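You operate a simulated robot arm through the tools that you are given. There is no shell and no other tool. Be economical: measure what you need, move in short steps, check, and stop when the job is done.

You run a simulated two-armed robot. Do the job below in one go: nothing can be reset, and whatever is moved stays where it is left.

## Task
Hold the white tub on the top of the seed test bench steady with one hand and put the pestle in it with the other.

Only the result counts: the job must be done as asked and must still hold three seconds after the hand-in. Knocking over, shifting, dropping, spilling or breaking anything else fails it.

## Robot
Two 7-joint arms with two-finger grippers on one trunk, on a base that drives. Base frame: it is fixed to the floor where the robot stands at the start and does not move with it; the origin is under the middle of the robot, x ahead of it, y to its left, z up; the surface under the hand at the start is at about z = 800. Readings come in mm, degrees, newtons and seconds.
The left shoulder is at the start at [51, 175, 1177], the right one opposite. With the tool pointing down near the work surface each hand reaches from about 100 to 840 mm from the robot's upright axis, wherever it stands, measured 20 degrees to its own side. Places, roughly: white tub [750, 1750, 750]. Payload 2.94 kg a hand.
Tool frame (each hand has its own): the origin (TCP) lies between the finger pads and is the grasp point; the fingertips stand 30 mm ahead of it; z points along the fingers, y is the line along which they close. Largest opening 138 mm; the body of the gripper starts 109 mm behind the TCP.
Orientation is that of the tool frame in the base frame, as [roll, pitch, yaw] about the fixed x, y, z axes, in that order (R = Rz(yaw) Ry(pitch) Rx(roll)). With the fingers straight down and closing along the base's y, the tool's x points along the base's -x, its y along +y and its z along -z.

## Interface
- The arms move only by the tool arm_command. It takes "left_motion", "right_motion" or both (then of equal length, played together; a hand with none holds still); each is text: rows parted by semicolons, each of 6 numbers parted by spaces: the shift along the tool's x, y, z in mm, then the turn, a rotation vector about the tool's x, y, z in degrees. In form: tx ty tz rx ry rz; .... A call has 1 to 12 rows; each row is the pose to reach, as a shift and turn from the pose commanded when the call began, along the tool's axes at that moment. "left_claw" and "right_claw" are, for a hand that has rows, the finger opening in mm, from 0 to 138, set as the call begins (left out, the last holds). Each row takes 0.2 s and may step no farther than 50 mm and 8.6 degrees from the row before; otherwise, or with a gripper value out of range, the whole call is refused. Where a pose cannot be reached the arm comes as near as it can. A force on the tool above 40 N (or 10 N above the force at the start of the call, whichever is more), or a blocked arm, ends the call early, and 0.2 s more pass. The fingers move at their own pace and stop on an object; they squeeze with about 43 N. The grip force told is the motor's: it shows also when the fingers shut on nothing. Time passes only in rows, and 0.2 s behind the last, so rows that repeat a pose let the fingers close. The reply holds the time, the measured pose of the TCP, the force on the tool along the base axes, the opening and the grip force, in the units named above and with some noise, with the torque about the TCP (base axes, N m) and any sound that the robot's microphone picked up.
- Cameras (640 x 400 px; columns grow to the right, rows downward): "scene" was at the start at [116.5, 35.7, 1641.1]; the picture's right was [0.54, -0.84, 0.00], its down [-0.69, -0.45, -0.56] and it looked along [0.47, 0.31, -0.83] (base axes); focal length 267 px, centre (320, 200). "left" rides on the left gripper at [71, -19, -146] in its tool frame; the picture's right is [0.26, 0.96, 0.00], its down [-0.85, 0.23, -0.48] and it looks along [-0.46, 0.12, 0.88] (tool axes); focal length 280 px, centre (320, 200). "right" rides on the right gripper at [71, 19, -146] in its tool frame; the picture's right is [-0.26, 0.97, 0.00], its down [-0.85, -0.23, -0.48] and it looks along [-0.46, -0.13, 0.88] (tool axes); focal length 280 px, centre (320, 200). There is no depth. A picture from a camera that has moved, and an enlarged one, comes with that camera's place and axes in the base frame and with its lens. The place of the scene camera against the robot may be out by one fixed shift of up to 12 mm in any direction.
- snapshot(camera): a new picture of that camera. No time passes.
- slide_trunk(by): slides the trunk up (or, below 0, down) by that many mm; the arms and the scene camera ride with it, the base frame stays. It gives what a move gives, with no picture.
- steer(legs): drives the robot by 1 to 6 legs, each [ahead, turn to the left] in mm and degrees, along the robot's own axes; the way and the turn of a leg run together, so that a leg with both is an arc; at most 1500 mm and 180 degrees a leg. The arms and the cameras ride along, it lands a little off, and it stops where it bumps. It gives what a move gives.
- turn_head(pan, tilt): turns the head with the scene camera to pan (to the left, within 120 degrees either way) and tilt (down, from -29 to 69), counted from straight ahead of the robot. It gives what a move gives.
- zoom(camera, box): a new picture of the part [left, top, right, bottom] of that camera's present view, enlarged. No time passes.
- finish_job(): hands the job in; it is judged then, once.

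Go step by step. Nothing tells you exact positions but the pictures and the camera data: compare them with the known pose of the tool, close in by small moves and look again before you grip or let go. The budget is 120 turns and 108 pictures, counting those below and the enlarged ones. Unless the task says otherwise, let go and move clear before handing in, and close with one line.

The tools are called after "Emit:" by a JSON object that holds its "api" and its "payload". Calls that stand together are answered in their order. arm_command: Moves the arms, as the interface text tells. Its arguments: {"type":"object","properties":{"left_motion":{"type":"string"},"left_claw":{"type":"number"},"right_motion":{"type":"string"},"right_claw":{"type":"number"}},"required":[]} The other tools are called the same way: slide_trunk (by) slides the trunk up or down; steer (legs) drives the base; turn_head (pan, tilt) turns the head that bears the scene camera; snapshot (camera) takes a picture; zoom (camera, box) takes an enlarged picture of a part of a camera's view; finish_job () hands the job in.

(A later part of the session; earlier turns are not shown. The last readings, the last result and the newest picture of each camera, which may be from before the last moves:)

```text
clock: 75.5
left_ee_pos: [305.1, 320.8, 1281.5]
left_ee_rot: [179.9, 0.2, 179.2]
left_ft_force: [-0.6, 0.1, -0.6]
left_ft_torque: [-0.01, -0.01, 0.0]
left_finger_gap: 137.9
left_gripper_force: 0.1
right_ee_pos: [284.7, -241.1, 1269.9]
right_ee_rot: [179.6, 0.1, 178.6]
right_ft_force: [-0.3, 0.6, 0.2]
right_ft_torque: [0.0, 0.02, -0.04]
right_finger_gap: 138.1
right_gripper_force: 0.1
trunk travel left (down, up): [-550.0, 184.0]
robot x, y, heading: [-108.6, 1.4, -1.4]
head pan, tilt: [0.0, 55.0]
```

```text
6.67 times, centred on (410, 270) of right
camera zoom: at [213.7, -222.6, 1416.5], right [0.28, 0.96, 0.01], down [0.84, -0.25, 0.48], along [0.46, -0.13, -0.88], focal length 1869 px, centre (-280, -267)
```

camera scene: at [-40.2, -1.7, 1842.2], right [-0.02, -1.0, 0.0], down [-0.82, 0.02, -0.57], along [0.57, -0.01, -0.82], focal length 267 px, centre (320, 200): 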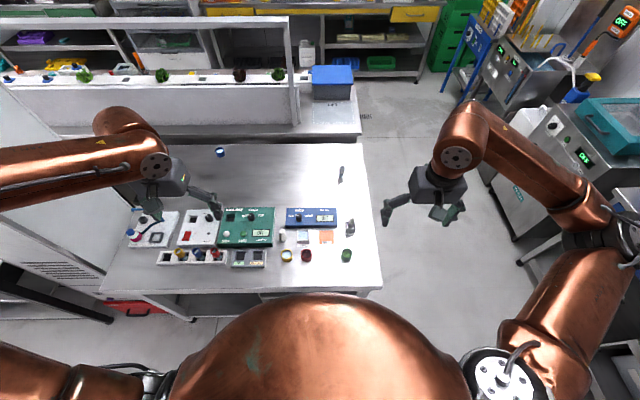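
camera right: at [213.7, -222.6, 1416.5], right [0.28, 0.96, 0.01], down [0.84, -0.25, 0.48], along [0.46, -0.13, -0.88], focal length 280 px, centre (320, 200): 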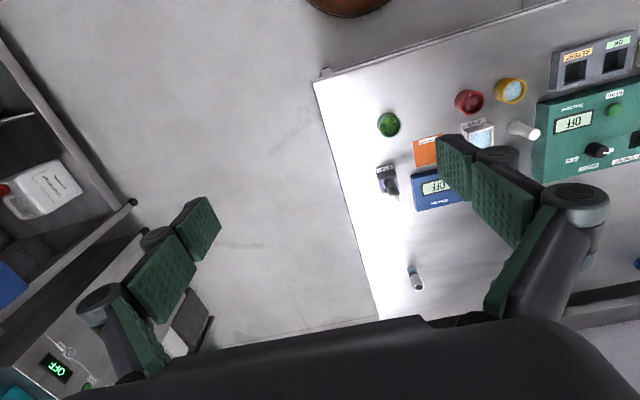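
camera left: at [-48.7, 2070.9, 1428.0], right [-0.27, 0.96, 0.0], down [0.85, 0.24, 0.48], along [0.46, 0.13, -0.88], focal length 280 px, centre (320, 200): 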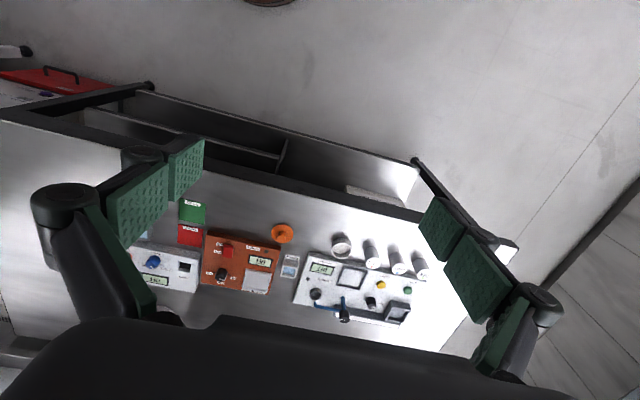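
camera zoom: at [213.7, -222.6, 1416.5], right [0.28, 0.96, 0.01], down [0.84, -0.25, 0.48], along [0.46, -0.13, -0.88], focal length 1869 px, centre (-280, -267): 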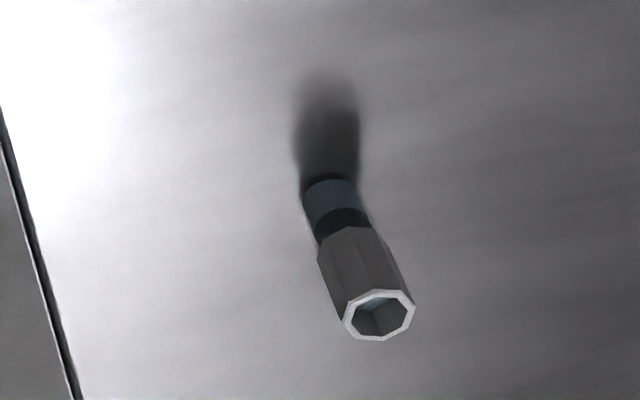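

The white waisted piece is the pestle, standing at about [480, 143] with its top near z ≈ 870. I will lower the trunk and bring the left hand above it to look closely.

Emit:
{"api": "slide_trunk", "payload": {"by": -200}}

Emit:
{"api": "arm_command", "payload": {"left_motion": "-30 -30 20 0 0 0;-60 -60 40 0 0 0;-90 -90 60 0 0 0;-120 -120 80 0 0 0;-150 -150 90 0 0 0;-175 -178 90 0 0 0;-175 -178 90 0 0 0", "left_claw": 70}}

Emit:
{"api": "snapshot", "payload": {"camera": "left"}}

Emit:
{"api": "snapshot", "payload": {"camera": "scene"}}

```text
clock: 77.6
left_ee_pos: [305.8, 319.8, 1083.0]
left_ee_rot: [179.9, 0.1, 179.3]
left_ft_force: [-0.2, -0.9, 0.0]
left_ft_torque: [-0.02, -0.02, -0.02]
left_finger_gap: 138.1
left_gripper_force: 0.0
right_ee_pos: [284.8, -242.2, 1071.5]
right_ee_rot: [179.5, 0.0, 178.6]
right_ft_force: [1.2, 0.7, -0.2]
right_ft_torque: [-0.01, -0.01, 0.0]
right_finger_gap: 137.9
right_gripper_force: 0.0
trunk travel left (down, up): [-350.0, 384.0]
robot x, y, heading: [-112.1, 4.5, -1.0]
head pan, tilt: [0.0, 55.0]
```

```text
clock: 79.2
left_ee_pos: [418.9, 206.7, 1002.3]
left_ee_rot: [180.0, 0.2, 179.2]
left_ft_force: [-0.1, -0.3, -0.4]
left_ft_torque: [-0.01, 0.0, 0.01]
left_finger_gap: 69.8
left_gripper_force: 0.1
left hand out of reach, approached as far as the arm can: row 4, 5, 6, 7
right_ee_pos: [283.8, -239.9, 1070.0]
right_ee_rot: [179.6, 0.1, 178.6]
right_ft_force: [0.1, -0.3, 0.6]
right_ft_torque: [-0.02, -0.01, -0.02]
right_finger_gap: 137.9
right_gripper_force: 0.1
trunk travel left (down, up): [-350.0, 384.0]
robot x, y, heading: [-107.4, 2.9, -1.1]
head pan, tilt: [0.0, 55.0]
```

```text
75 pictures are left
camera left: at [345.8, 189.1, 1148.8], right [-0.25, 0.97, 0.0], down [0.85, 0.22, 0.48], along [0.46, 0.12, -0.88], focal length 280 px, centre (320, 200)
```

left: 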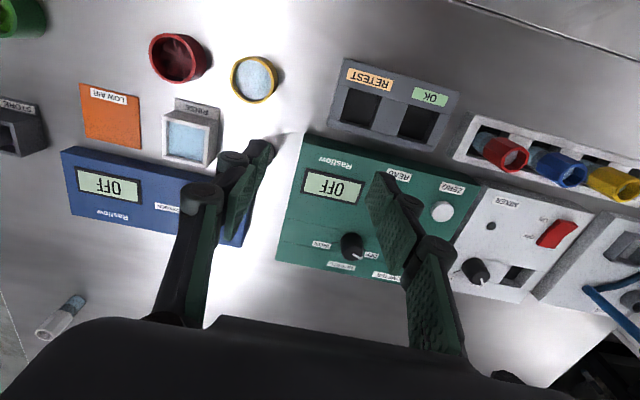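

```text
74 pictures are left
camera scene: at [19.3, -2.6, 1642.1], right [-0.02, -1.0, 0.0], down [-0.82, 0.02, -0.57], along [0.57, -0.01, -0.82], focal length 267 px, centre (320, 200)
```

scene: 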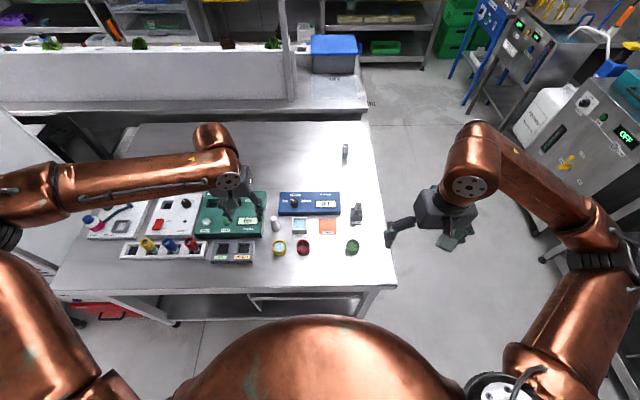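

The left arm cannot reach across here, but the right one can. I will pull the left hand back and turn the robot left 28° so the pestle lies in the right hand's good zone.

Emit:
{"api": "arm_command", "payload": {"left_motion": "30 30 -20 0 0 0;60 60 -40 0 0 0;90 90 -60 0 0 0;112 112 -80 0 0 0"}}

Emit:
{"api": "steer", "payload": {"legs": [[0, 29]]}}

Emit:
{"api": "snapshot", "payload": {"camera": "right"}}

```text
clock: 80.2
left_ee_pos: [308.2, 320.6, 1083.4]
left_ee_rot: [180.0, 0.2, 179.1]
left_ft_force: [-0.3, -0.4, 0.8]
left_ft_torque: [0.0, 0.02, -0.02]
left_finger_gap: 70.1
left_gripper_force: 0.0
right_ee_pos: [283.6, -240.7, 1071.6]
right_ee_rot: [179.6, 0.1, 178.6]
right_ft_force: [-0.1, 0.7, 0.1]
right_ft_torque: [0.02, 0.02, -0.03]
right_finger_gap: 137.8
right_gripper_force: 0.1
trunk travel left (down, up): [-350.0, 384.0]
robot x, y, heading: [-109.5, 7.4, -1.1]
head pan, tilt: [0.0, 55.0]
```

```text
clock: 82.1
left_ee_pos: [100.5, 485.3, 1083.3]
left_ee_rot: [180.0, 0.0, -151.5]
left_ft_force: [-0.4, -0.2, -0.1]
left_ft_torque: [-0.01, -0.01, 0.01]
left_finger_gap: 70.1
left_gripper_force: 0.2
right_ee_pos: [353.7, -17.4, 1071.3]
right_ee_rot: [179.5, 0.1, -152.1]
right_ft_force: [0.9, 0.6, -0.4]
right_ft_torque: [-0.02, 0.02, 0.05]
right_finger_gap: 138.2
right_gripper_force: 0.0
trunk travel left (down, up): [-350.0, 384.0]
robot x, y, heading: [-111.9, -0.7, 27.8]
head pan, tilt: [0.0, 55.0]
```

```text
73 pictures are left
camera right: at [281.9, -36.2, 1216.4], right [-0.22, 0.98, 0.01], down [0.86, 0.19, 0.47], along [0.46, 0.11, -0.88], focal length 280 px, centre (320, 200)
```

right: 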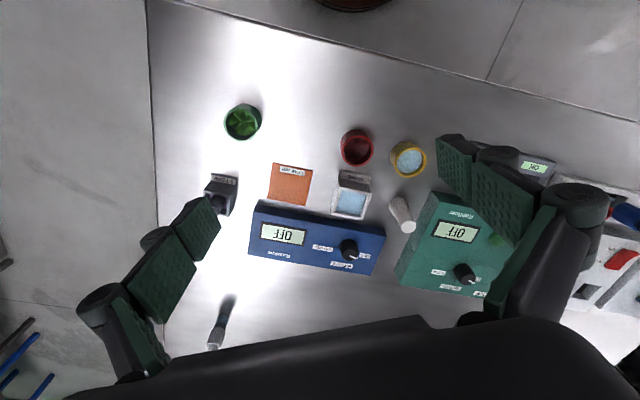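

The pestle is at about [479, 146]. I will bring the right hand above it at z ≈ 960 with the fingers partly open.

Emit:
{"api": "arm_command", "payload": {"right_motion": "-36 17 0 0 0 0;-74 34 10 0 0 0;-112 51 35 0 0 0;-150 68 60 0 0 0;-187 86 80 0 0 0;-187 86 90 0 0 0;-187 86 90 0 0 0", "right_claw": 70}}

Emit:
{"api": "snapshot", "payload": {"camera": "right"}}

Emit:
{"api": "snapshot", "payload": {"camera": "scene"}}

```text
clock: 83.7
left_ee_pos: [101.1, 485.1, 1083.6]
left_ee_rot: [180.0, 0.1, -151.6]
left_ft_force: [0.0, -0.3, -0.6]
left_ft_torque: [-0.03, 0.0, 0.01]
left_finger_gap: 69.9
left_gripper_force: 0.0
right_ee_pos: [477.8, 146.4, 981.9]
right_ee_rot: [179.6, 0.0, -152.2]
right_ft_force: [0.3, 0.9, -0.2]
right_ft_torque: [-0.05, 0.01, 0.03]
right_finger_gap: 70.0
right_gripper_force: 0.0
trunk travel left (down, up): [-350.0, 384.0]
robot x, y, heading: [-109.6, 3.0, 28.1]
head pan, tilt: [0.0, 55.0]
```

```text
72 pictures are left
camera right: at [406.8, 128.6, 1127.2], right [-0.22, 0.98, 0.01], down [0.86, 0.19, 0.47], along [0.46, 0.11, -0.88], focal length 280 px, centre (320, 200)
```

right: 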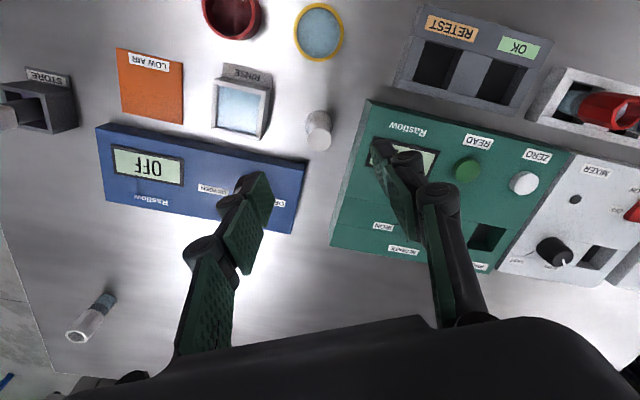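

```text
71 pictures are left
camera scene: at [5.5, 56.6, 1642.0], right [0.47, -0.88, 0.0], down [-0.72, -0.39, -0.57], along [0.51, 0.27, -0.82], focal length 267 px, centre (320, 200)
```

scene: 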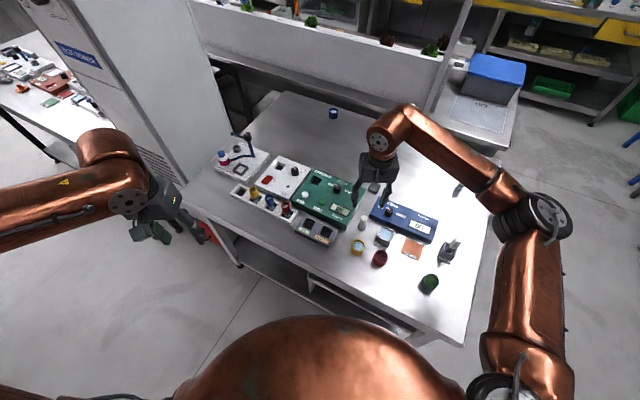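

The TCP is right over the pestle at about [476.5, 144.5]. I will narrow the fingers to 50 mm to clear the green and blue boxes and lower to just below its top.

Emit:
{"api": "arm_command", "payload": {"right_motion": "2 -1 0 0 0 0;2 -1 20 0 0 0;2 -1 50 0 0 0;2 -1 80 0 0 0;2 -1 100 0 0 0;2 -1 100 0 0 0", "right_claw": 50}}

Emit:
{"api": "snapshot", "payload": {"camera": "right"}}

Emit:
{"api": "zoom", "payload": {"camera": "scene", "box": [310, 160, 450, 270]}}

```text
clock: 85.1
left_ee_pos: [100.5, 483.4, 1082.9]
left_ee_rot: [179.8, 0.1, -151.7]
left_ft_force: [0.1, 0.0, 0.3]
left_ft_torque: [0.05, 0.01, 0.01]
left_finger_gap: 70.0
left_gripper_force: 0.1
right_ee_pos: [476.3, 145.4, 879.6]
right_ee_rot: [179.7, 0.0, -152.2]
right_ft_force: [0.1, 0.1, 0.8]
right_ft_torque: [0.01, -0.01, -0.02]
right_finger_gap: 49.7
right_gripper_force: 0.1
trunk travel left (down, up): [-350.0, 384.0]
robot x, y, heading: [-115.0, 0.4, 28.3]
head pan, tilt: [0.0, 55.0]
```

```text
70 pictures are left
camera right: at [406.1, 127.2, 1026.6], right [-0.22, 0.98, 0.01], down [0.86, 0.19, 0.48], along [0.46, 0.11, -0.88], focal length 280 px, centre (320, 200)
```

right: 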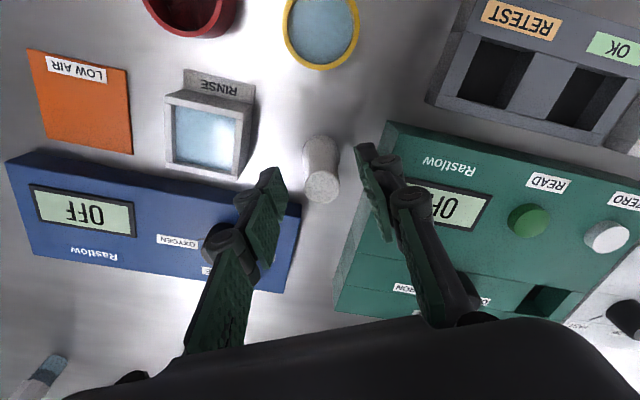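

```text
3.64 times, centred on (380, 215) of scene
camera zoom: at [5.1, 55.8, 1642.1], right [0.47, -0.88, 0.0], down [-0.72, -0.39, -0.57], along [0.51, 0.27, -0.82], focal length 972 px, centre (102, 146)
```

zoom: 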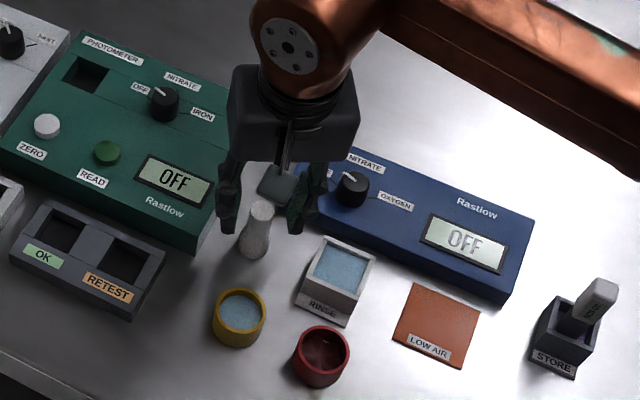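

The fingers straddle the pestle's top, but the left finger is close to the green box. I will turn the wrist about 32° so the fingers close away from it, and recheck.

Emit:
{"api": "arm_command", "payload": {"right_motion": "0 0 0 0 0 -8;0 0 0 0 0 -16;0 0 0 0 0 -24;0 0 0 0 0 -32;0 0 0 0 0 -32", "right_claw": 45}}

Emit:
{"api": "snapshot", "payload": {"camera": "right"}}

```text
clock: 86.3
left_ee_pos: [101.2, 483.5, 1082.9]
left_ee_rot: [180.0, 0.1, -151.6]
left_ft_force: [0.3, 0.1, 0.2]
left_ft_torque: [-0.01, 0.01, 0.01]
left_finger_gap: 69.9
left_gripper_force: 0.0
right_ee_pos: [477.7, 144.0, 881.6]
right_ee_rot: [179.7, 0.4, -120.2]
right_ft_force: [0.6, 0.6, 0.4]
right_ft_torque: [0.03, 0.02, 0.01]
right_finger_gap: 45.2
right_gripper_force: 0.0
trunk travel left (down, up): [-350.0, 384.0]
robot x, y, heading: [-106.8, 5.0, 28.1]
head pan, tilt: [0.0, 55.0]
```

```text
68 pictures are left
camera right: at [425.6, 90.8, 1027.0], right [-0.7, 0.71, 0.01], down [0.63, 0.62, 0.48], along [0.34, 0.34, -0.88], focal length 280 px, centre (320, 200)
```

right: 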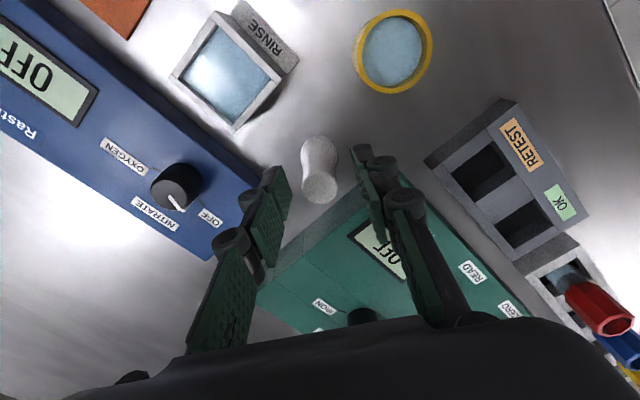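

The pestle is centred and both fingers are clear of the boxes. I will lower 23 mm and look once more before gripping.

Emit:
{"api": "arm_command", "payload": {"right_motion": "0 0 8 0 0 0;0 0 16 0 0 0;0 0 24 0 0 0;0 0 24 0 0 0"}}

Emit:
{"api": "snapshot", "payload": {"camera": "right"}}

Emit:
{"api": "zoom", "payload": {"camera": "scene", "box": [320, 170, 420, 250]}}

```text
clock: 87.3
left_ee_pos: [100.0, 485.0, 1083.1]
left_ee_rot: [179.9, 0.1, -151.6]
left_ft_force: [0.1, 0.7, 0.5]
left_ft_torque: [0.0, -0.02, -0.01]
left_finger_gap: 70.1
left_gripper_force: 0.0
right_ee_pos: [476.1, 144.9, 856.9]
right_ee_rot: [179.7, 0.4, -120.1]
right_ft_force: [-0.1, -1.3, 0.0]
right_ft_torque: [-0.02, -0.02, -0.01]
right_finger_gap: 44.9
right_gripper_force: 0.1
trunk travel left (down, up): [-350.0, 384.0]
robot x, y, heading: [-108.2, 7.0, 28.1]
head pan, tilt: [0.0, 55.0]
```

```text
67 pictures are left
camera right: at [425.2, 89.9, 1002.3], right [-0.7, 0.71, 0.01], down [0.63, 0.61, 0.48], along [0.34, 0.34, -0.88], focal length 280 px, centre (320, 200)
```

right: 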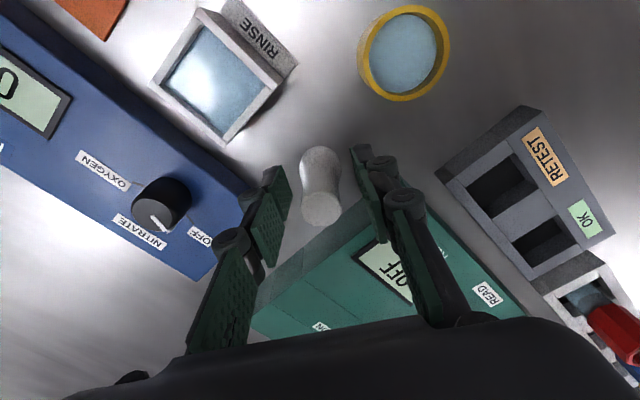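

```text
5.00 times, centred on (370, 210) of scene
camera zoom: at [5.3, 55.7, 1642.1], right [0.47, -0.88, 0.0], down [-0.72, -0.39, -0.57], along [0.51, 0.27, -0.82], focal length 1337 px, centre (70, 150)
```

zoom: 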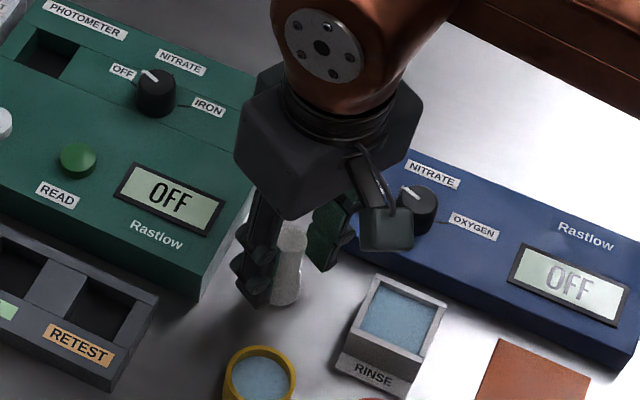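

The pestle stands between the fingers, with its top about 22 mm above the TCP, so the pads sit at the waist. I will close now.

Emit:
{"api": "arm_command", "payload": {"right_motion": "0 0 0 0 0 0;0 0 0 0 0 0;0 0 0 0 0 0;0 0 0 0 0 0", "right_claw": 0}}

Emit:
{"api": "snapshot", "payload": {"camera": "right"}}

```text
clock: 88.3
left_ee_pos: [100.4, 484.0, 1082.5]
left_ee_rot: [179.9, 0.1, -151.6]
left_ft_force: [0.6, -0.4, 0.1]
left_ft_torque: [-0.01, 0.02, 0.03]
left_finger_gap: 70.1
left_gripper_force: 0.0
right_ee_pos: [477.2, 144.2, 857.1]
right_ee_rot: [179.8, 0.3, -120.2]
right_ft_force: [-0.3, -0.1, 0.5]
right_ft_torque: [0.02, -0.02, 0.03]
right_finger_gap: 24.7
right_gripper_force: 43.3
trunk travel left (down, up): [-350.0, 384.0]
robot x, y, heading: [-110.4, 2.7, 27.8]
head pan, tilt: [0.0, 55.0]
```

```text
65 pictures are left
camera right: at [425.4, 90.0, 1002.4], right [-0.7, 0.71, 0.01], down [0.63, 0.61, 0.48], along [0.34, 0.34, -0.88], focal length 280 px, centre (320, 200)
```

right: 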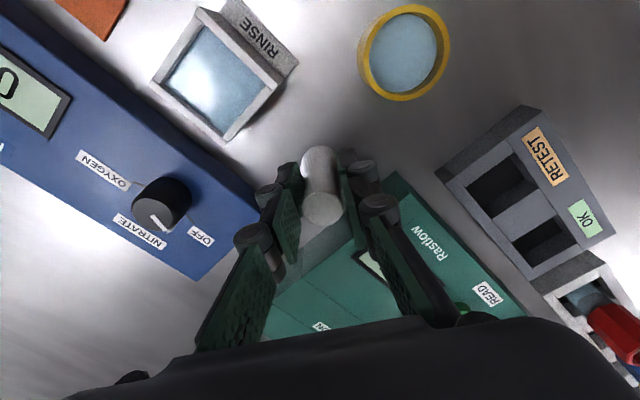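

The pestle is gripped at 24.7 mm with 43 N. I will lift straight up, then pull back and turn the wrist back.

Emit:
{"api": "arm_command", "payload": {"right_motion": "0 0 -15 0 0 0;0 0 -50 0 0 0;0 0 -95 0 0 0;0 0 -140 0 0 0;0 0 -180 0 0 0;0 0 -215 0 0 0"}}

Emit:
{"api": "arm_command", "payload": {"right_motion": "40 5 0 0 0 8;80 10 0 0 0 16;120 15 0 0 0 24;160 20 0 0 0 32;201 25 0 0 0 32;201 25 0 0 0 32"}}

Emit:
{"api": "snapshot", "payload": {"camera": "right"}}

Emit:
{"api": "snapshot", "payload": {"camera": "scene"}}

```text
clock: 89.7
left_ee_pos: [99.6, 485.1, 1081.8]
left_ee_rot: [179.9, 0.2, -151.6]
left_ft_force: [0.4, -0.1, 0.3]
left_ft_torque: [0.04, -0.04, 0.03]
left_finger_gap: 70.0
left_gripper_force: 0.0
right_ee_pos: [478.0, 145.2, 1075.5]
right_ee_rot: [179.7, 0.2, -120.2]
right_ft_force: [-0.4, 0.2, -1.0]
right_ft_torque: [0.03, 0.04, 0.01]
right_finger_gap: 24.7
right_gripper_force: 42.5
trunk travel left (down, up): [-350.0, 384.0]
robot x, y, heading: [-108.7, 7.4, 27.9]
head pan, tilt: [0.0, 55.0]
```

```text
clock: 91.1
left_ee_pos: [101.1, 484.9, 1083.4]
left_ee_rot: [-180.0, 0.1, -151.6]
left_ft_force: [-0.1, 0.4, 0.0]
left_ft_torque: [-0.05, -0.01, -0.01]
left_finger_gap: 69.9
left_gripper_force: 0.0
right_ee_pos: [355.6, -16.5, 1073.6]
right_ee_rot: [179.6, -0.1, -152.2]
right_ft_force: [-0.1, 0.2, -1.5]
right_ft_torque: [-0.06, 0.02, -0.03]
right_finger_gap: 24.5
right_gripper_force: 42.5
trunk travel left (down, up): [-350.0, 384.0]
robot x, y, heading: [-108.1, 2.7, 27.9]
head pan, tilt: [0.0, 55.0]
```

```text
64 pictures are left
camera right: at [284.6, -35.4, 1219.9], right [-0.22, 0.98, 0.01], down [0.86, 0.19, 0.47], along [0.46, 0.11, -0.88], focal length 280 px, centre (320, 200)
```

right: 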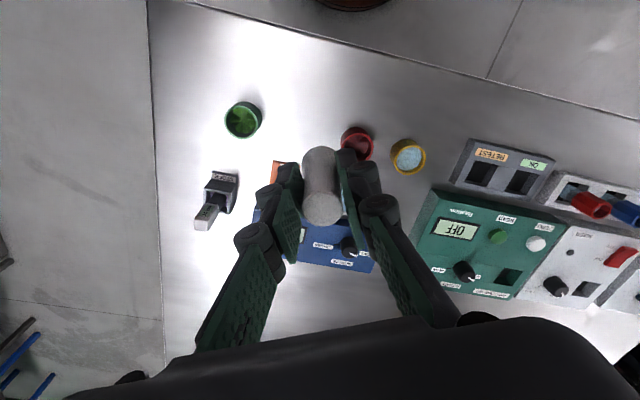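

```text
63 pictures are left
camera scene: at [6.2, 56.9, 1641.9], right [0.47, -0.88, 0.0], down [-0.72, -0.39, -0.57], along [0.51, 0.27, -0.82], focal length 267 px, centre (320, 200)
```

scene: 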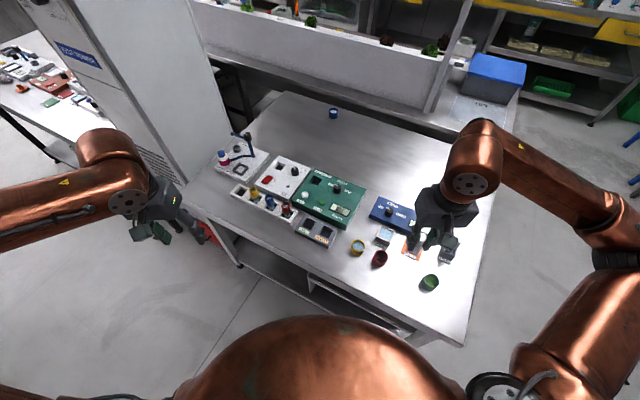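

The pestle is firmly held and the bench is undisturbed. I will raise the trunk and drive back to the seed bench along the same route.

Emit:
{"api": "slide_trunk", "payload": {"by": 200}}

Emit:
{"api": "steer", "payload": {"legs": [[0, -28], [-275, 0], [0, 90], [880, 0], [880, 0], [0, -90]]}}

Emit:
{"api": "turn_head", "payload": {"pan": 0, "tilt": 48}}

Emit:
{"api": "snapshot", "payload": {"camera": "scene"}}

Emit:
{"api": "snapshot", "payload": {"camera": "right"}}

```text
clock: 93.2
left_ee_pos: [100.3, 483.9, 1282.5]
left_ee_rot: [179.9, 0.0, -151.6]
left_ft_force: [0.0, 0.8, 0.4]
left_ft_torque: [0.02, 0.0, -0.03]
left_finger_gap: 69.7
left_gripper_force: 0.0
right_ee_pos: [355.3, -16.9, 1270.5]
right_ee_rot: [179.5, 0.0, -152.0]
right_ft_force: [-0.2, 0.2, -2.1]
right_ft_torque: [0.0, 0.0, -0.02]
right_finger_gap: 24.5
right_gripper_force: 42.9
trunk travel left (down, up): [-550.0, 184.0]
robot x, y, heading: [-109.3, 3.3, 28.0]
head pan, tilt: [0.0, 55.0]
```

```text
clock: 112.7
left_ee_pos: [91.9, 2070.3, 1283.2]
left_ee_rot: [179.9, 0.1, 178.3]
left_ft_force: [-0.1, -0.1, 0.2]
left_ft_torque: [-0.05, 0.01, 0.01]
left_finger_gap: 70.2
left_gripper_force: 0.1
right_ee_pos: [58.5, 1509.1, 1271.8]
right_ee_rot: [179.6, 0.1, 177.6]
right_ft_force: [0.4, -0.1, -1.3]
right_ft_torque: [-0.04, 0.04, 0.0]
right_finger_gap: 23.6
right_gripper_force: 42.6
trunk travel left (down, up): [-550.0, 184.0]
robot x, y, heading: [-330.1, 1761.3, -2.0]
head pan, tilt: [0.0, 55.0]
```

```text
clock: 113.3
left_ee_pos: [92.0, 2070.5, 1283.7]
left_ee_rot: [179.9, 0.1, 178.1]
left_ft_force: [0.3, 0.1, 0.7]
left_ft_torque: [0.0, 0.01, 0.0]
left_finger_gap: 70.1
left_gripper_force: 0.0
right_ee_pos: [58.7, 1509.3, 1271.9]
right_ee_rot: [179.7, 0.1, 177.6]
right_ft_force: [0.5, 0.7, -1.8]
right_ft_torque: [0.03, -0.02, 0.01]
right_finger_gap: 23.7
right_gripper_force: 42.5
trunk travel left (down, up): [-550.0, 184.0]
robot x, y, heading: [-329.2, 1761.5, -2.3]
head pan, tilt: [0.0, 48.0]
```

```text
62 pictures are left
camera scene: at [-256.0, 1753.8, 1851.3], right [-0.04, -1.0, 0.0], down [-0.74, 0.03, -0.67], along [0.67, -0.03, -0.74], focal length 267 px, centre (320, 200)
```

scene: 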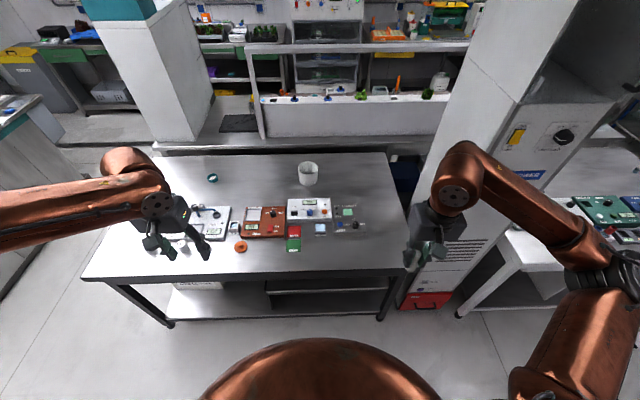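

```text
61 pictures are left
camera right: at [-11.6, 1528.4, 1417.3], right [0.3, 0.95, 0.01], down [0.84, -0.27, 0.47], along [0.45, -0.14, -0.88], focal length 280 px, centre (320, 200)
```

right: 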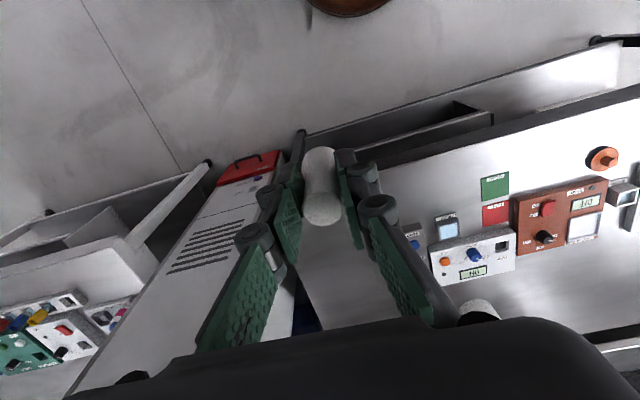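

I'm at the seed bench with the pestle still held. I will measure the tub with two zooms from different camera heights.

Emit:
{"api": "zoom", "payload": {"camera": "scene", "box": [270, 140, 350, 190]}}

Emit:
{"api": "slide_trunk", "payload": {"by": -250}}

Emit:
{"api": "snapshot", "payload": {"camera": "scene"}}

Emit:
{"api": "zoom", "payload": {"camera": "scene", "box": [270, 100, 350, 150]}}

```text
8.00 times, centred on (310, 165) of scene
camera zoom: at [-256.0, 1753.8, 1851.3], right [-0.04, -1.0, 0.0], down [-0.74, 0.03, -0.67], along [0.67, -0.03, -0.74], focal length 2139 px, centre (400, 480)
```

zoom: 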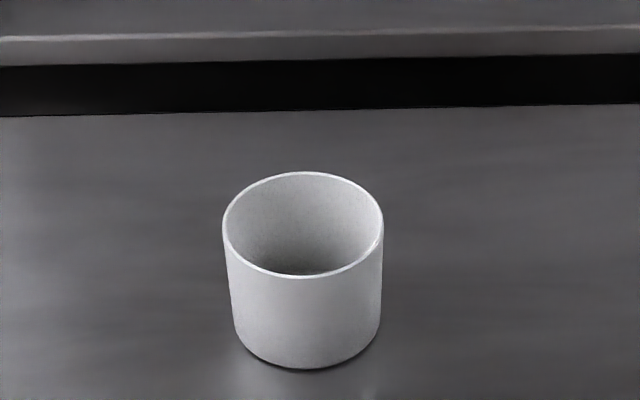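

```text
clock: 115.9
left_ee_pos: [92.0, 2070.4, 1033.2]
left_ee_rot: [179.9, 0.1, 178.3]
left_ft_force: [-0.2, 0.3, 0.1]
left_ft_torque: [-0.02, -0.01, -0.04]
left_finger_gap: 69.9
left_gripper_force: 0.3
right_ee_pos: [58.0, 1508.6, 1022.0]
right_ee_rot: [179.5, 0.1, 177.6]
right_ft_force: [-1.2, -0.1, -1.0]
right_ft_torque: [0.01, -0.01, 0.0]
right_finger_gap: 23.5
right_gripper_force: 42.7
trunk travel left (down, up): [-300.0, 434.0]
robot x, y, heading: [-328.4, 1756.2, -2.0]
head pan, tilt: [0.0, 48.0]
```

```text
59 pictures are left
camera scene: at [-168.8, 1750.7, 1600.7], right [-0.04, -1.0, 0.0], down [-0.74, 0.03, -0.67], along [0.67, -0.03, -0.74], focal length 267 px, centre (320, 200)
```

scene: 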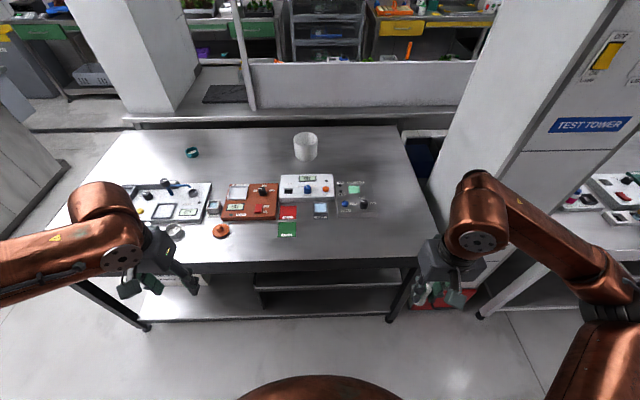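

```text
8.00 times, centred on (310, 125) of scene
camera zoom: at [-168.8, 1750.7, 1600.7], right [-0.04, -1.0, 0.0], down [-0.74, 0.03, -0.67], along [0.67, -0.03, -0.74], focal length 2139 px, centre (400, 800)
```

zoom: 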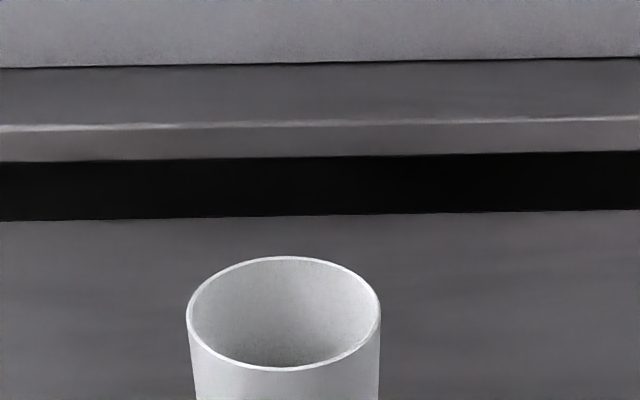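

The tub rim centre is about [854, 1778, 880], with a diameter of about 110 and the bench top near z ≈ 795. Before driving closer I want to see the robot's footprint, so I will tip the left hand to look back at the base.

Emit:
{"api": "arm_command", "payload": {"left_motion": "0 0 0 0 8 0;0 0 0 0 16 0;0 0 0 0 24 0;0 0 0 0 32 0;0 0 0 0 40 0;0 0 0 0 48 0;0 0 0 0 56 0;0 0 0 0 56 0", "left_claw": 138}}

Emit:
{"api": "snapshot", "payload": {"camera": "left"}}

```text
clock: 117.7
left_ee_pos: [69.0, 2072.3, 1025.2]
left_ee_rot: [179.9, -55.8, 178.3]
left_ft_force: [-0.9, -0.1, 0.2]
left_ft_torque: [-0.04, 0.0, -0.02]
left_finger_gap: 138.0
left_gripper_force: 0.0
left hand out of reach, approached as far as the arm can: row 7, 8
right_ee_pos: [58.2, 1508.6, 1020.4]
right_ee_rot: [179.6, 0.1, 177.7]
right_ft_force: [-0.8, 0.3, -1.6]
right_ft_torque: [0.01, 0.03, 0.0]
right_finger_gap: 23.5
right_gripper_force: 43.3
trunk travel left (down, up): [-300.0, 434.0]
robot x, y, heading: [-330.6, 1760.6, -2.0]
head pan, tilt: [0.0, 48.0]
```

```text
57 pictures are left
camera left: at [147.6, 2051.7, 1165.9], right [-0.12, 0.97, 0.22], down [0.88, 0.2, -0.43], along [-0.47, 0.14, -0.87], focal length 280 px, centre (320, 200)
```

left: 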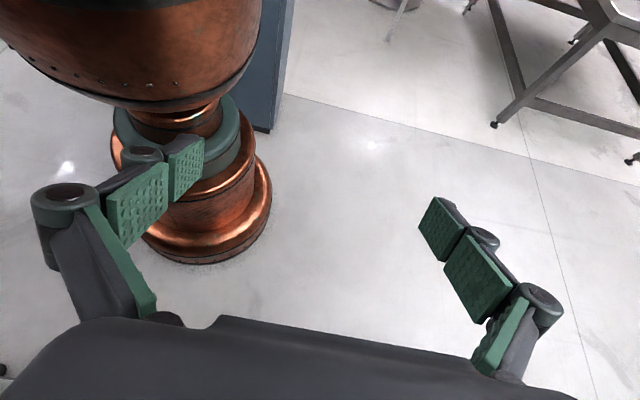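

The base is round with a radius of about 240 mm, and the belly is above table height, so standing at about x = 100 looks safe. I will level the left hand, raise the trunk by 100 and approach in two steps.

Emit:
{"api": "arm_command", "payload": {"left_motion": "0 0 0 0 -8 0;0 0 0 0 -16 0;0 0 0 0 -24 0;0 0 0 0 -32 0;0 0 0 0 -40 0;0 0 0 0 -48 0;0 0 0 0 -56 0;0 0 0 0 -64 0;0 0 0 0 -72 0;0 0 0 0 -80 0"}}

Emit:
{"api": "slide_trunk", "payload": {"by": 100}}

Emit:
{"api": "steer", "payload": {"legs": [[0, 5], [300, 0], [0, -3]]}}

Emit:
{"api": "turn_head", "payload": {"pan": 0, "tilt": 60}}

Emit:
{"api": "snapshot", "payload": {"camera": "scene"}}

Emit:
{"api": "snapshot", "payload": {"camera": "left"}}

```text
clock: 119.9
left_ee_pos: [130.8, 2085.9, 1077.0]
left_ee_rot: [-179.8, 27.0, 177.4]
left_ft_force: [1.2, 1.8, -7.2]
left_ft_torque: [-0.27, -0.16, -0.12]
left_finger_gap: 137.7
left_gripper_force: 0.1
left hand out of reach, approached as far as the arm can: row 8, 9, 10
right_ee_pos: [56.0, 1508.7, 1022.7]
right_ee_rot: [179.6, 0.2, 177.6]
right_ft_force: [-1.2, 0.8, -0.3]
right_ft_torque: [0.02, -0.18, 0.0]
right_finger_gap: 23.2
right_gripper_force: 42.7
trunk travel left (down, up): [-300.0, 434.0]
robot x, y, heading: [-329.6, 1759.8, -2.3]
head pan, tilt: [0.0, 48.0]
```

```text
clock: 121.2
left_ee_pos: [128.4, 2092.1, 1156.7]
left_ee_rot: [179.9, 24.1, 178.1]
left_ft_force: [-0.3, 0.0, -0.4]
left_ft_torque: [0.02, 0.02, -0.02]
left_finger_gap: 138.1
left_gripper_force: 0.1
right_ee_pos: [58.9, 1509.6, 1120.4]
right_ee_rot: [179.6, 0.0, 177.5]
right_ft_force: [0.7, -0.3, -1.2]
right_ft_torque: [-0.01, 0.0, -0.01]
right_finger_gap: 23.0
right_gripper_force: 43.4
trunk travel left (down, up): [-400.0, 334.0]
robot x, y, heading: [-330.5, 1762.4, -2.3]
head pan, tilt: [0.0, 48.0]
```

```text
clock: 124.2
left_ee_pos: [412.0, 2117.8, 1156.0]
left_ee_rot: [179.9, 24.0, 179.9]
left_ft_force: [0.2, -0.2, 0.2]
left_ft_torque: [-0.01, 0.02, -0.01]
left_finger_gap: 137.9
left_gripper_force: 0.0
right_ee_pos: [359.1, 1533.8, 1120.7]
right_ee_rot: [179.5, 0.0, 179.3]
right_ft_force: [1.0, -0.1, -0.9]
right_ft_torque: [0.02, 0.03, 0.0]
right_finger_gap: 23.1
right_gripper_force: 43.6
trunk travel left (down, up): [-400.0, 334.0]
robot x, y, heading: [-33.0, 1772.1, -0.7]
head pan, tilt: [0.0, 48.0]
```

```text
clock: 124.9
left_ee_pos: [411.2, 2118.7, 1157.5]
left_ee_rot: [-180.0, 24.1, 179.9]
left_ft_force: [0.0, -0.2, -0.2]
left_ft_torque: [-0.02, 0.02, -0.01]
left_finger_gap: 138.1
left_gripper_force: 0.0
right_ee_pos: [358.6, 1533.3, 1121.1]
right_ee_rot: [179.6, 0.1, 179.3]
right_ft_force: [-1.0, 1.0, -0.4]
right_ft_torque: [0.0, 0.01, -0.05]
right_finger_gap: 23.2
right_gripper_force: 42.6
trunk travel left (down, up): [-400.0, 334.0]
robot x, y, heading: [-35.9, 1772.3, -0.8]
head pan, tilt: [0.0, 60.0]
```

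```text
56 pictures are left
camera scene: at [61.9, 1769.6, 1686.3], right [-0.01, -1.0, 0.0], down [-0.87, 0.01, -0.5], along [0.5, -0.01, -0.87], focal length 267 px, centre (320, 200)
```

scene: 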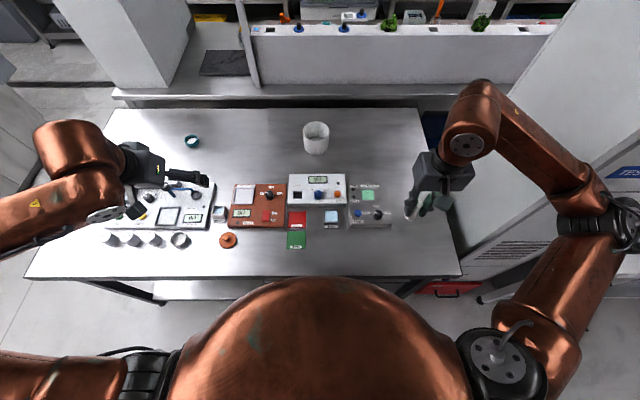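

```text
55 pictures are left
camera left: at [286.0, 2099.5, 1261.4], right [-0.24, 0.97, -0.11], down [0.58, 0.23, 0.78], along [0.78, 0.12, -0.61], focal length 280 px, centre (320, 200)
```

left: 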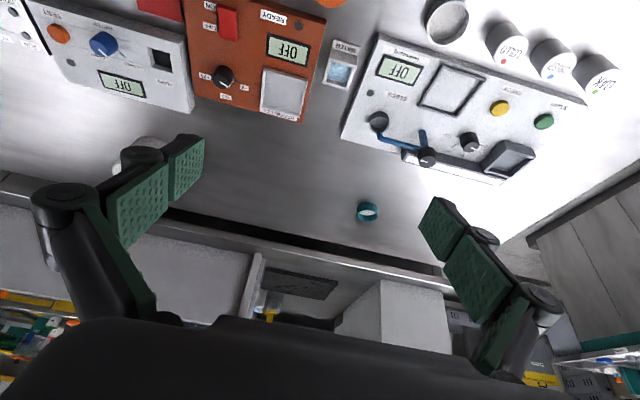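

The left wrist stops at a 24° forward tilt in this pose. I will yaw the left hand to point forward-right, in line with its forearm, and check the pestle in the right hand.

Emit:
{"api": "arm_command", "payload": {"left_motion": "0 0 0 3.3 0 7.3;0 0 0 6.6 0 14.6;0 0 0 9.9 0 21.9;0 0 0 13.2 0 29.2;0 0 0 16.4 0 36.4;0 0 0 16.4 0 36.4"}}

Emit:
{"api": "snapshot", "payload": {"camera": "right"}}

```text
clock: 126.3
left_ee_pos: [411.6, 2117.3, 1156.6]
left_ee_rot: [-179.9, 24.1, 139.8]
left_ft_force: [0.2, 0.2, -0.1]
left_ft_torque: [0.0, -0.01, -0.02]
left_finger_gap: 138.0
left_gripper_force: 0.0
right_ee_pos: [358.5, 1533.5, 1122.6]
right_ee_rot: [179.6, 0.1, 179.3]
right_ft_force: [0.1, -0.2, -1.6]
right_ft_torque: [0.02, -0.02, 0.02]
right_finger_gap: 23.3
right_gripper_force: 43.3
trunk travel left (down, up): [-400.0, 334.0]
robot x, y, heading: [-38.5, 1772.5, -0.5]
head pan, tilt: [0.0, 60.0]
```

```text
54 pictures are left
camera right: at [288.1, 1551.1, 1267.4], right [0.27, 0.96, 0.01], down [0.85, -0.24, 0.47], along [0.46, -0.12, -0.88], focal length 280 px, centre (320, 200)
```

right: 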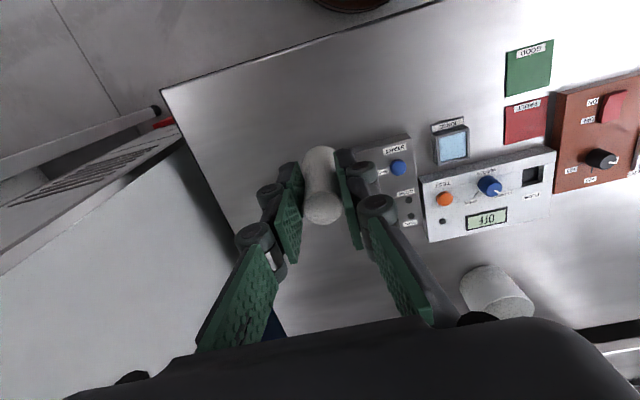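

The pestle sits well, and the yaw worked. I will try more forward tilt on the left hand while moving it a little forward-right.

Emit:
{"api": "arm_command", "payload": {"left_motion": "0 0 0 0 -8 0;0 0 0 0 -16 0;0 0 0 0 -22 0;0 0 0 0 -22 0"}}

```text
clock: 127.3
left_ee_pos: [412.2, 2118.6, 1156.6]
left_ee_rot: [-180.0, 46.0, 139.9]
left_ft_force: [0.1, -1.2, -0.6]
left_ft_torque: [0.04, 0.01, 0.03]
left_finger_gap: 138.0
left_gripper_force: 0.1
right_ee_pos: [358.8, 1532.4, 1121.1]
right_ee_rot: [179.5, -0.1, 179.3]
right_ft_force: [-0.2, -0.3, -0.5]
right_ft_torque: [0.01, -0.02, 0.02]
right_finger_gap: 23.2
right_gripper_force: 42.9
trunk travel left (down, up): [-400.0, 334.0]
robot x, y, heading: [-41.7, 1773.2, -0.7]
head pan, tilt: [0.0, 60.0]
```

A 46° tilt works with this yaw. I will drive the last 130 mm towards the bench.

Emit:
{"api": "steer", "payload": {"legs": [[130, 0]]}}

Emit:
{"api": "snapshot", "payload": {"camera": "scene"}}

Emit:
{"api": "snapshot", "payload": {"camera": "left"}}

```text
clock: 128.7
left_ee_pos: [513.2, 2116.3, 1155.9]
left_ee_rot: [-179.8, 45.9, 139.4]
left_ft_force: [0.4, -0.4, 0.1]
left_ft_torque: [-0.02, 0.03, -0.01]
left_finger_gap: 138.1
left_gripper_force: 0.0
right_ee_pos: [455.5, 1532.9, 1123.5]
right_ee_rot: [179.5, 0.4, 179.0]
right_ft_force: [0.8, -3.9, -2.8]
right_ft_torque: [0.43, 0.06, -0.02]
right_finger_gap: 23.2
right_gripper_force: 42.9
trunk travel left (down, up): [-400.0, 334.0]
robot x, y, heading: [58.2, 1780.1, -2.6]
head pan, tilt: [0.0, 60.0]
stopped in leg 1: the robot was blocked; the commanded pose is now the measured one
```

```text
53 pictures are left
camera scene: at [157.2, 1790.9, 1687.0], right [-0.04, -1.0, 0.01], down [-0.87, 0.03, -0.5], along [0.5, -0.03, -0.87], focal length 267 px, centre (320, 200)
```

scene: 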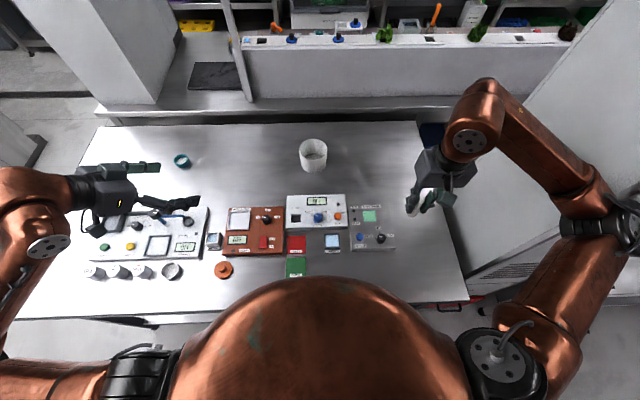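

```text
52 pictures are left
camera left: at [382.5, 2201.9, 1207.8], right [0.49, 0.85, -0.19], down [0.34, 0.01, 0.94], along [0.8, -0.53, -0.28], focal length 280 px, centre (320, 200)
```

left: 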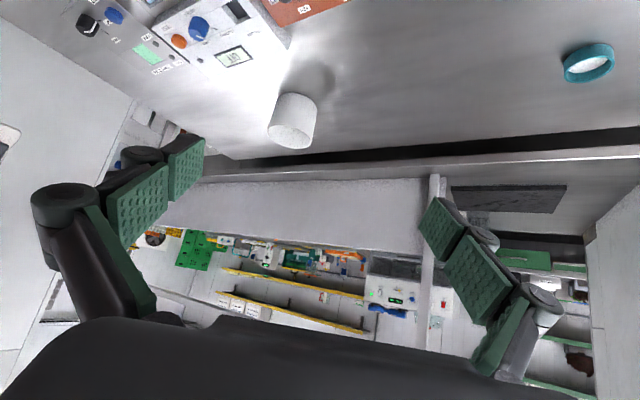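

The drive stopped at x = 58. The right hand shows a side force and the heading twisted, so the right elbow probably touched the tower. I will back off slightly and bring the right hand forward and inward to pull the elbow in.

Emit:
{"api": "steer", "payload": {"legs": [[-30, 0]]}}

Emit:
{"api": "turn_head", "payload": {"pan": -60, "tilt": 50}}

Emit:
{"api": "snapshot", "payload": {"camera": "scene"}}

```text
clock: 129.6
left_ee_pos: [482.3, 2107.6, 1159.6]
left_ee_rot: [179.6, 45.7, 138.9]
left_ft_force: [-1.0, -1.6, 0.7]
left_ft_torque: [0.1, -0.02, 0.12]
left_finger_gap: 138.0
left_gripper_force: 0.2
right_ee_pos: [422.9, 1524.7, 1121.7]
right_ee_rot: [179.1, 0.5, 178.7]
right_ft_force: [-0.8, -1.3, -1.0]
right_ft_torque: [0.01, -0.11, 0.0]
right_finger_gap: 22.9
right_gripper_force: 42.7
trunk travel left (down, up): [-400.0, 334.0]
robot x, y, heading: [27.3, 1785.3, -2.7]
head pan, tilt: [0.0, 60.0]
```

```text
clock: 130.8
left_ee_pos: [484.1, 2110.2, 1157.0]
left_ee_rot: [-180.0, 45.8, 139.0]
left_ft_force: [-0.6, -0.4, -0.5]
left_ft_torque: [-0.03, 0.01, 0.04]
left_finger_gap: 138.2
left_gripper_force: 0.0
right_ee_pos: [425.0, 1526.4, 1121.2]
right_ee_rot: [179.1, 0.4, 178.7]
right_ft_force: [0.9, -0.3, 0.1]
right_ft_torque: [0.02, 0.03, 0.01]
right_finger_gap: 23.2
right_gripper_force: 43.1
trunk travel left (down, up): [-400.0, 334.0]
robot x, y, heading: [26.7, 1780.7, -2.6]
head pan, tilt: [-60.0, 50.0]
```

```text
51 pictures are left
camera scene: at [96.5, 1708.1, 1698.8], right [-0.89, -0.46, 0.0], down [-0.35, 0.68, -0.64], along [0.3, -0.57, -0.77], focal length 267 px, centre (320, 200)
```

scene: 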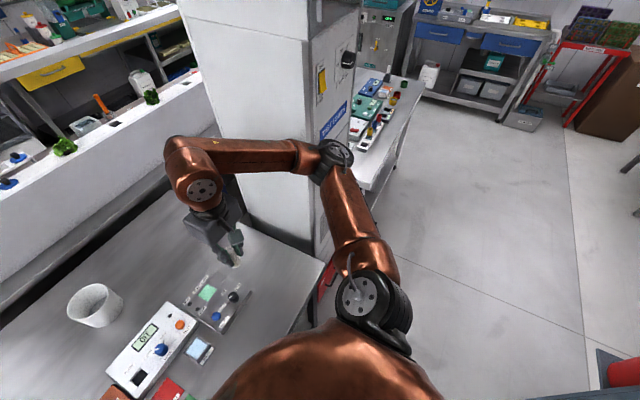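

The elbow is right at the tower corner. I will move the right hand forward and inward, which draws the elbow away from the tower.

Emit:
{"api": "arm_command", "payload": {"right_motion": "-30 30 0 0 0 0;-60 60 0 0 0 0;-95 90 0 0 0 0;-130 115 0 0 0 0;-165 140 0 0 0 0;-195 165 0 0 0 0;-225 165 0 0 0 0"}}

Emit:
{"api": "snapshot", "payload": {"camera": "scene"}}

```text
clock: 132.4
left_ee_pos: [484.3, 2110.2, 1157.8]
left_ee_rot: [180.0, 45.7, 139.1]
left_ft_force: [-0.1, -0.3, 0.0]
left_ft_torque: [0.04, 0.03, 0.03]
left_finger_gap: 138.2
left_gripper_force: 0.1
right_ee_pos: [653.8, 1687.2, 1125.0]
right_ee_rot: [179.2, 0.2, 178.7]
right_ft_force: [0.6, 0.1, -1.3]
right_ft_torque: [0.03, 0.04, 0.0]
right_finger_gap: 22.9
right_gripper_force: 43.1
trunk travel left (down, up): [-400.0, 334.0]
robot x, y, heading: [27.0, 1782.7, -2.7]
head pan, tilt: [-60.0, 50.0]
```

```text
50 pictures are left
camera scene: at [97.4, 1707.8, 1698.8], right [-0.89, -0.46, 0.0], down [-0.35, 0.68, -0.64], along [0.3, -0.57, -0.77], focal length 267 px, centre (320, 200)
```

scene: 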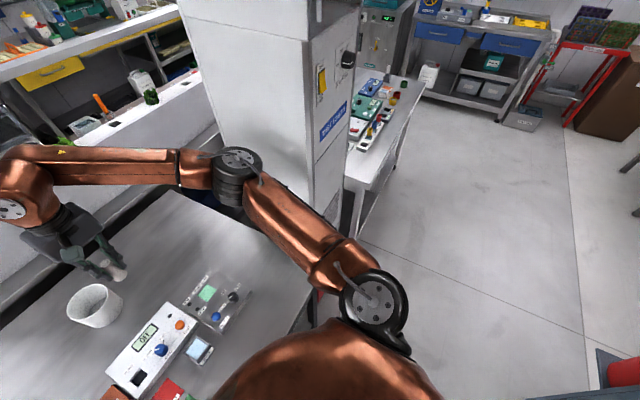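

The elbow is clear of the tower front now. I will turn slightly left, which moves the elbow away from the tower side, and advance 50 mm.

Emit:
{"api": "steer", "payload": {"legs": [[0, 6], [50, 0]]}}

Emit:
{"api": "snapshot", "payload": {"camera": "scene"}}

```text
clock: 134.0
left_ee_pos: [475.9, 2157.3, 1159.8]
left_ee_rot: [179.9, 45.9, 144.7]
left_ft_force: [-0.9, -0.3, 0.1]
left_ft_torque: [-0.01, -0.08, 0.08]
left_finger_gap: 138.2
left_gripper_force: 0.1
right_ee_pos: [686.4, 1752.5, 1124.6]
right_ee_rot: [179.3, 0.3, -175.8]
right_ft_force: [-0.5, -0.3, 0.2]
right_ft_torque: [0.04, -0.09, 0.02]
right_finger_gap: 22.9
right_gripper_force: 43.0
trunk travel left (down, up): [-400.0, 334.0]
robot x, y, heading: [59.1, 1785.7, 2.9]
head pan, tilt: [-60.0, 50.0]
stopped in leg 2: the robot was blocked; the commanded pose is now the measured one
```

```text
49 pictures are left
camera scene: at [127.7, 1718.0, 1699.2], right [-0.84, -0.54, 0.0], down [-0.41, 0.64, -0.64], along [0.35, -0.54, -0.76], focal length 267 px, centre (320, 200)
```

scene: 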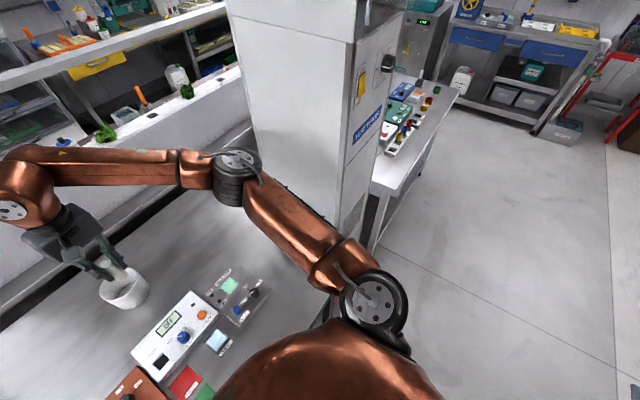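

The robot stopped at x ≈ 59 again, so that is the base reaching the bench. I will back off 12 mm and turn left 10°, which brings the right shoulder forward enough to reach the tub.

Emit:
{"api": "steer", "payload": {"legs": [[-12, 0], [0, 10]]}}

Emit:
{"api": "turn_head", "payload": {"pan": -13, "tilt": 55}}

Emit:
{"api": "snapshot", "payload": {"camera": "scene"}}

Emit:
{"api": "snapshot", "payload": {"camera": "right"}}

```text
clock: 135.5
left_ee_pos: [394.7, 2227.0, 1156.1]
left_ee_rot: [179.9, 45.8, 155.0]
left_ft_force: [-0.3, 0.2, 0.9]
left_ft_torque: [-0.02, -0.02, 0.01]
left_finger_gap: 138.1
left_gripper_force: 0.2
right_ee_pos: [672.5, 1864.1, 1121.8]
right_ee_rot: [179.3, 0.1, -165.7]
right_ft_force: [-0.3, 0.9, -1.6]
right_ft_torque: [-0.01, 0.0, 0.03]
right_finger_gap: 22.5
right_gripper_force: 42.7
trunk travel left (down, up): [-400.0, 334.0]
robot x, y, heading: [46.2, 1787.2, 13.1]
head pan, tilt: [-60.0, 50.0]
```

```text
clock: 136.6
left_ee_pos: [396.9, 2225.1, 1156.6]
left_ee_rot: [-180.0, 45.7, 154.9]
left_ft_force: [-0.6, 0.6, 0.2]
left_ft_torque: [0.02, 0.01, -0.01]
left_finger_gap: 137.9
left_gripper_force: 0.0
right_ee_pos: [673.6, 1862.5, 1122.7]
right_ee_rot: [179.4, 0.1, -165.8]
right_ft_force: [0.3, -0.3, -1.4]
right_ft_torque: [-0.01, 0.01, -0.01]
right_finger_gap: 22.8
right_gripper_force: 43.6
trunk travel left (down, up): [-400.0, 334.0]
robot x, y, heading: [43.7, 1783.0, 13.2]
head pan, tilt: [-13.0, 55.0]
```

```text
48 pictures are left
camera scene: at [150.4, 1786.2, 1692.3], right [0.0, -1.0, 0.0], down [-0.82, 0.0, -0.57], along [0.57, 0.0, -0.82], focal length 267 px, centre (320, 200)
```

scene: 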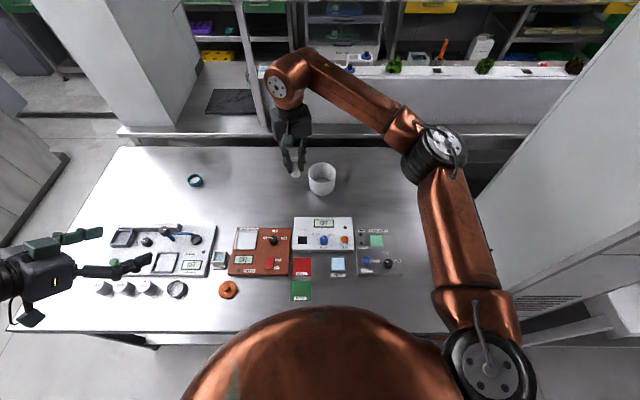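

```text
47 pictures are left
camera right: at [600.0, 1860.6, 1268.4], right [0.02, 1.0, 0.01], down [0.88, -0.02, 0.47], along [0.47, 0.0, -0.88], focal length 280 px, centre (320, 200)
```

right: 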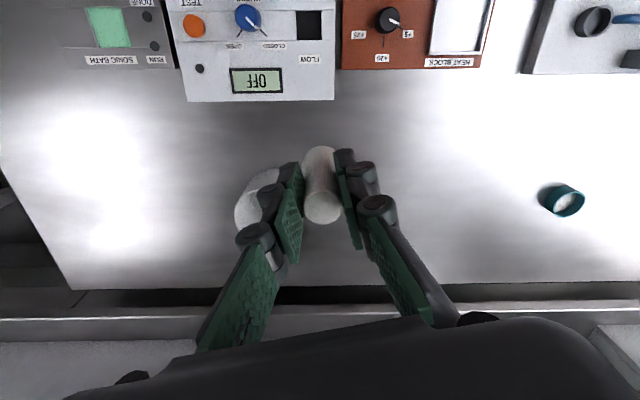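

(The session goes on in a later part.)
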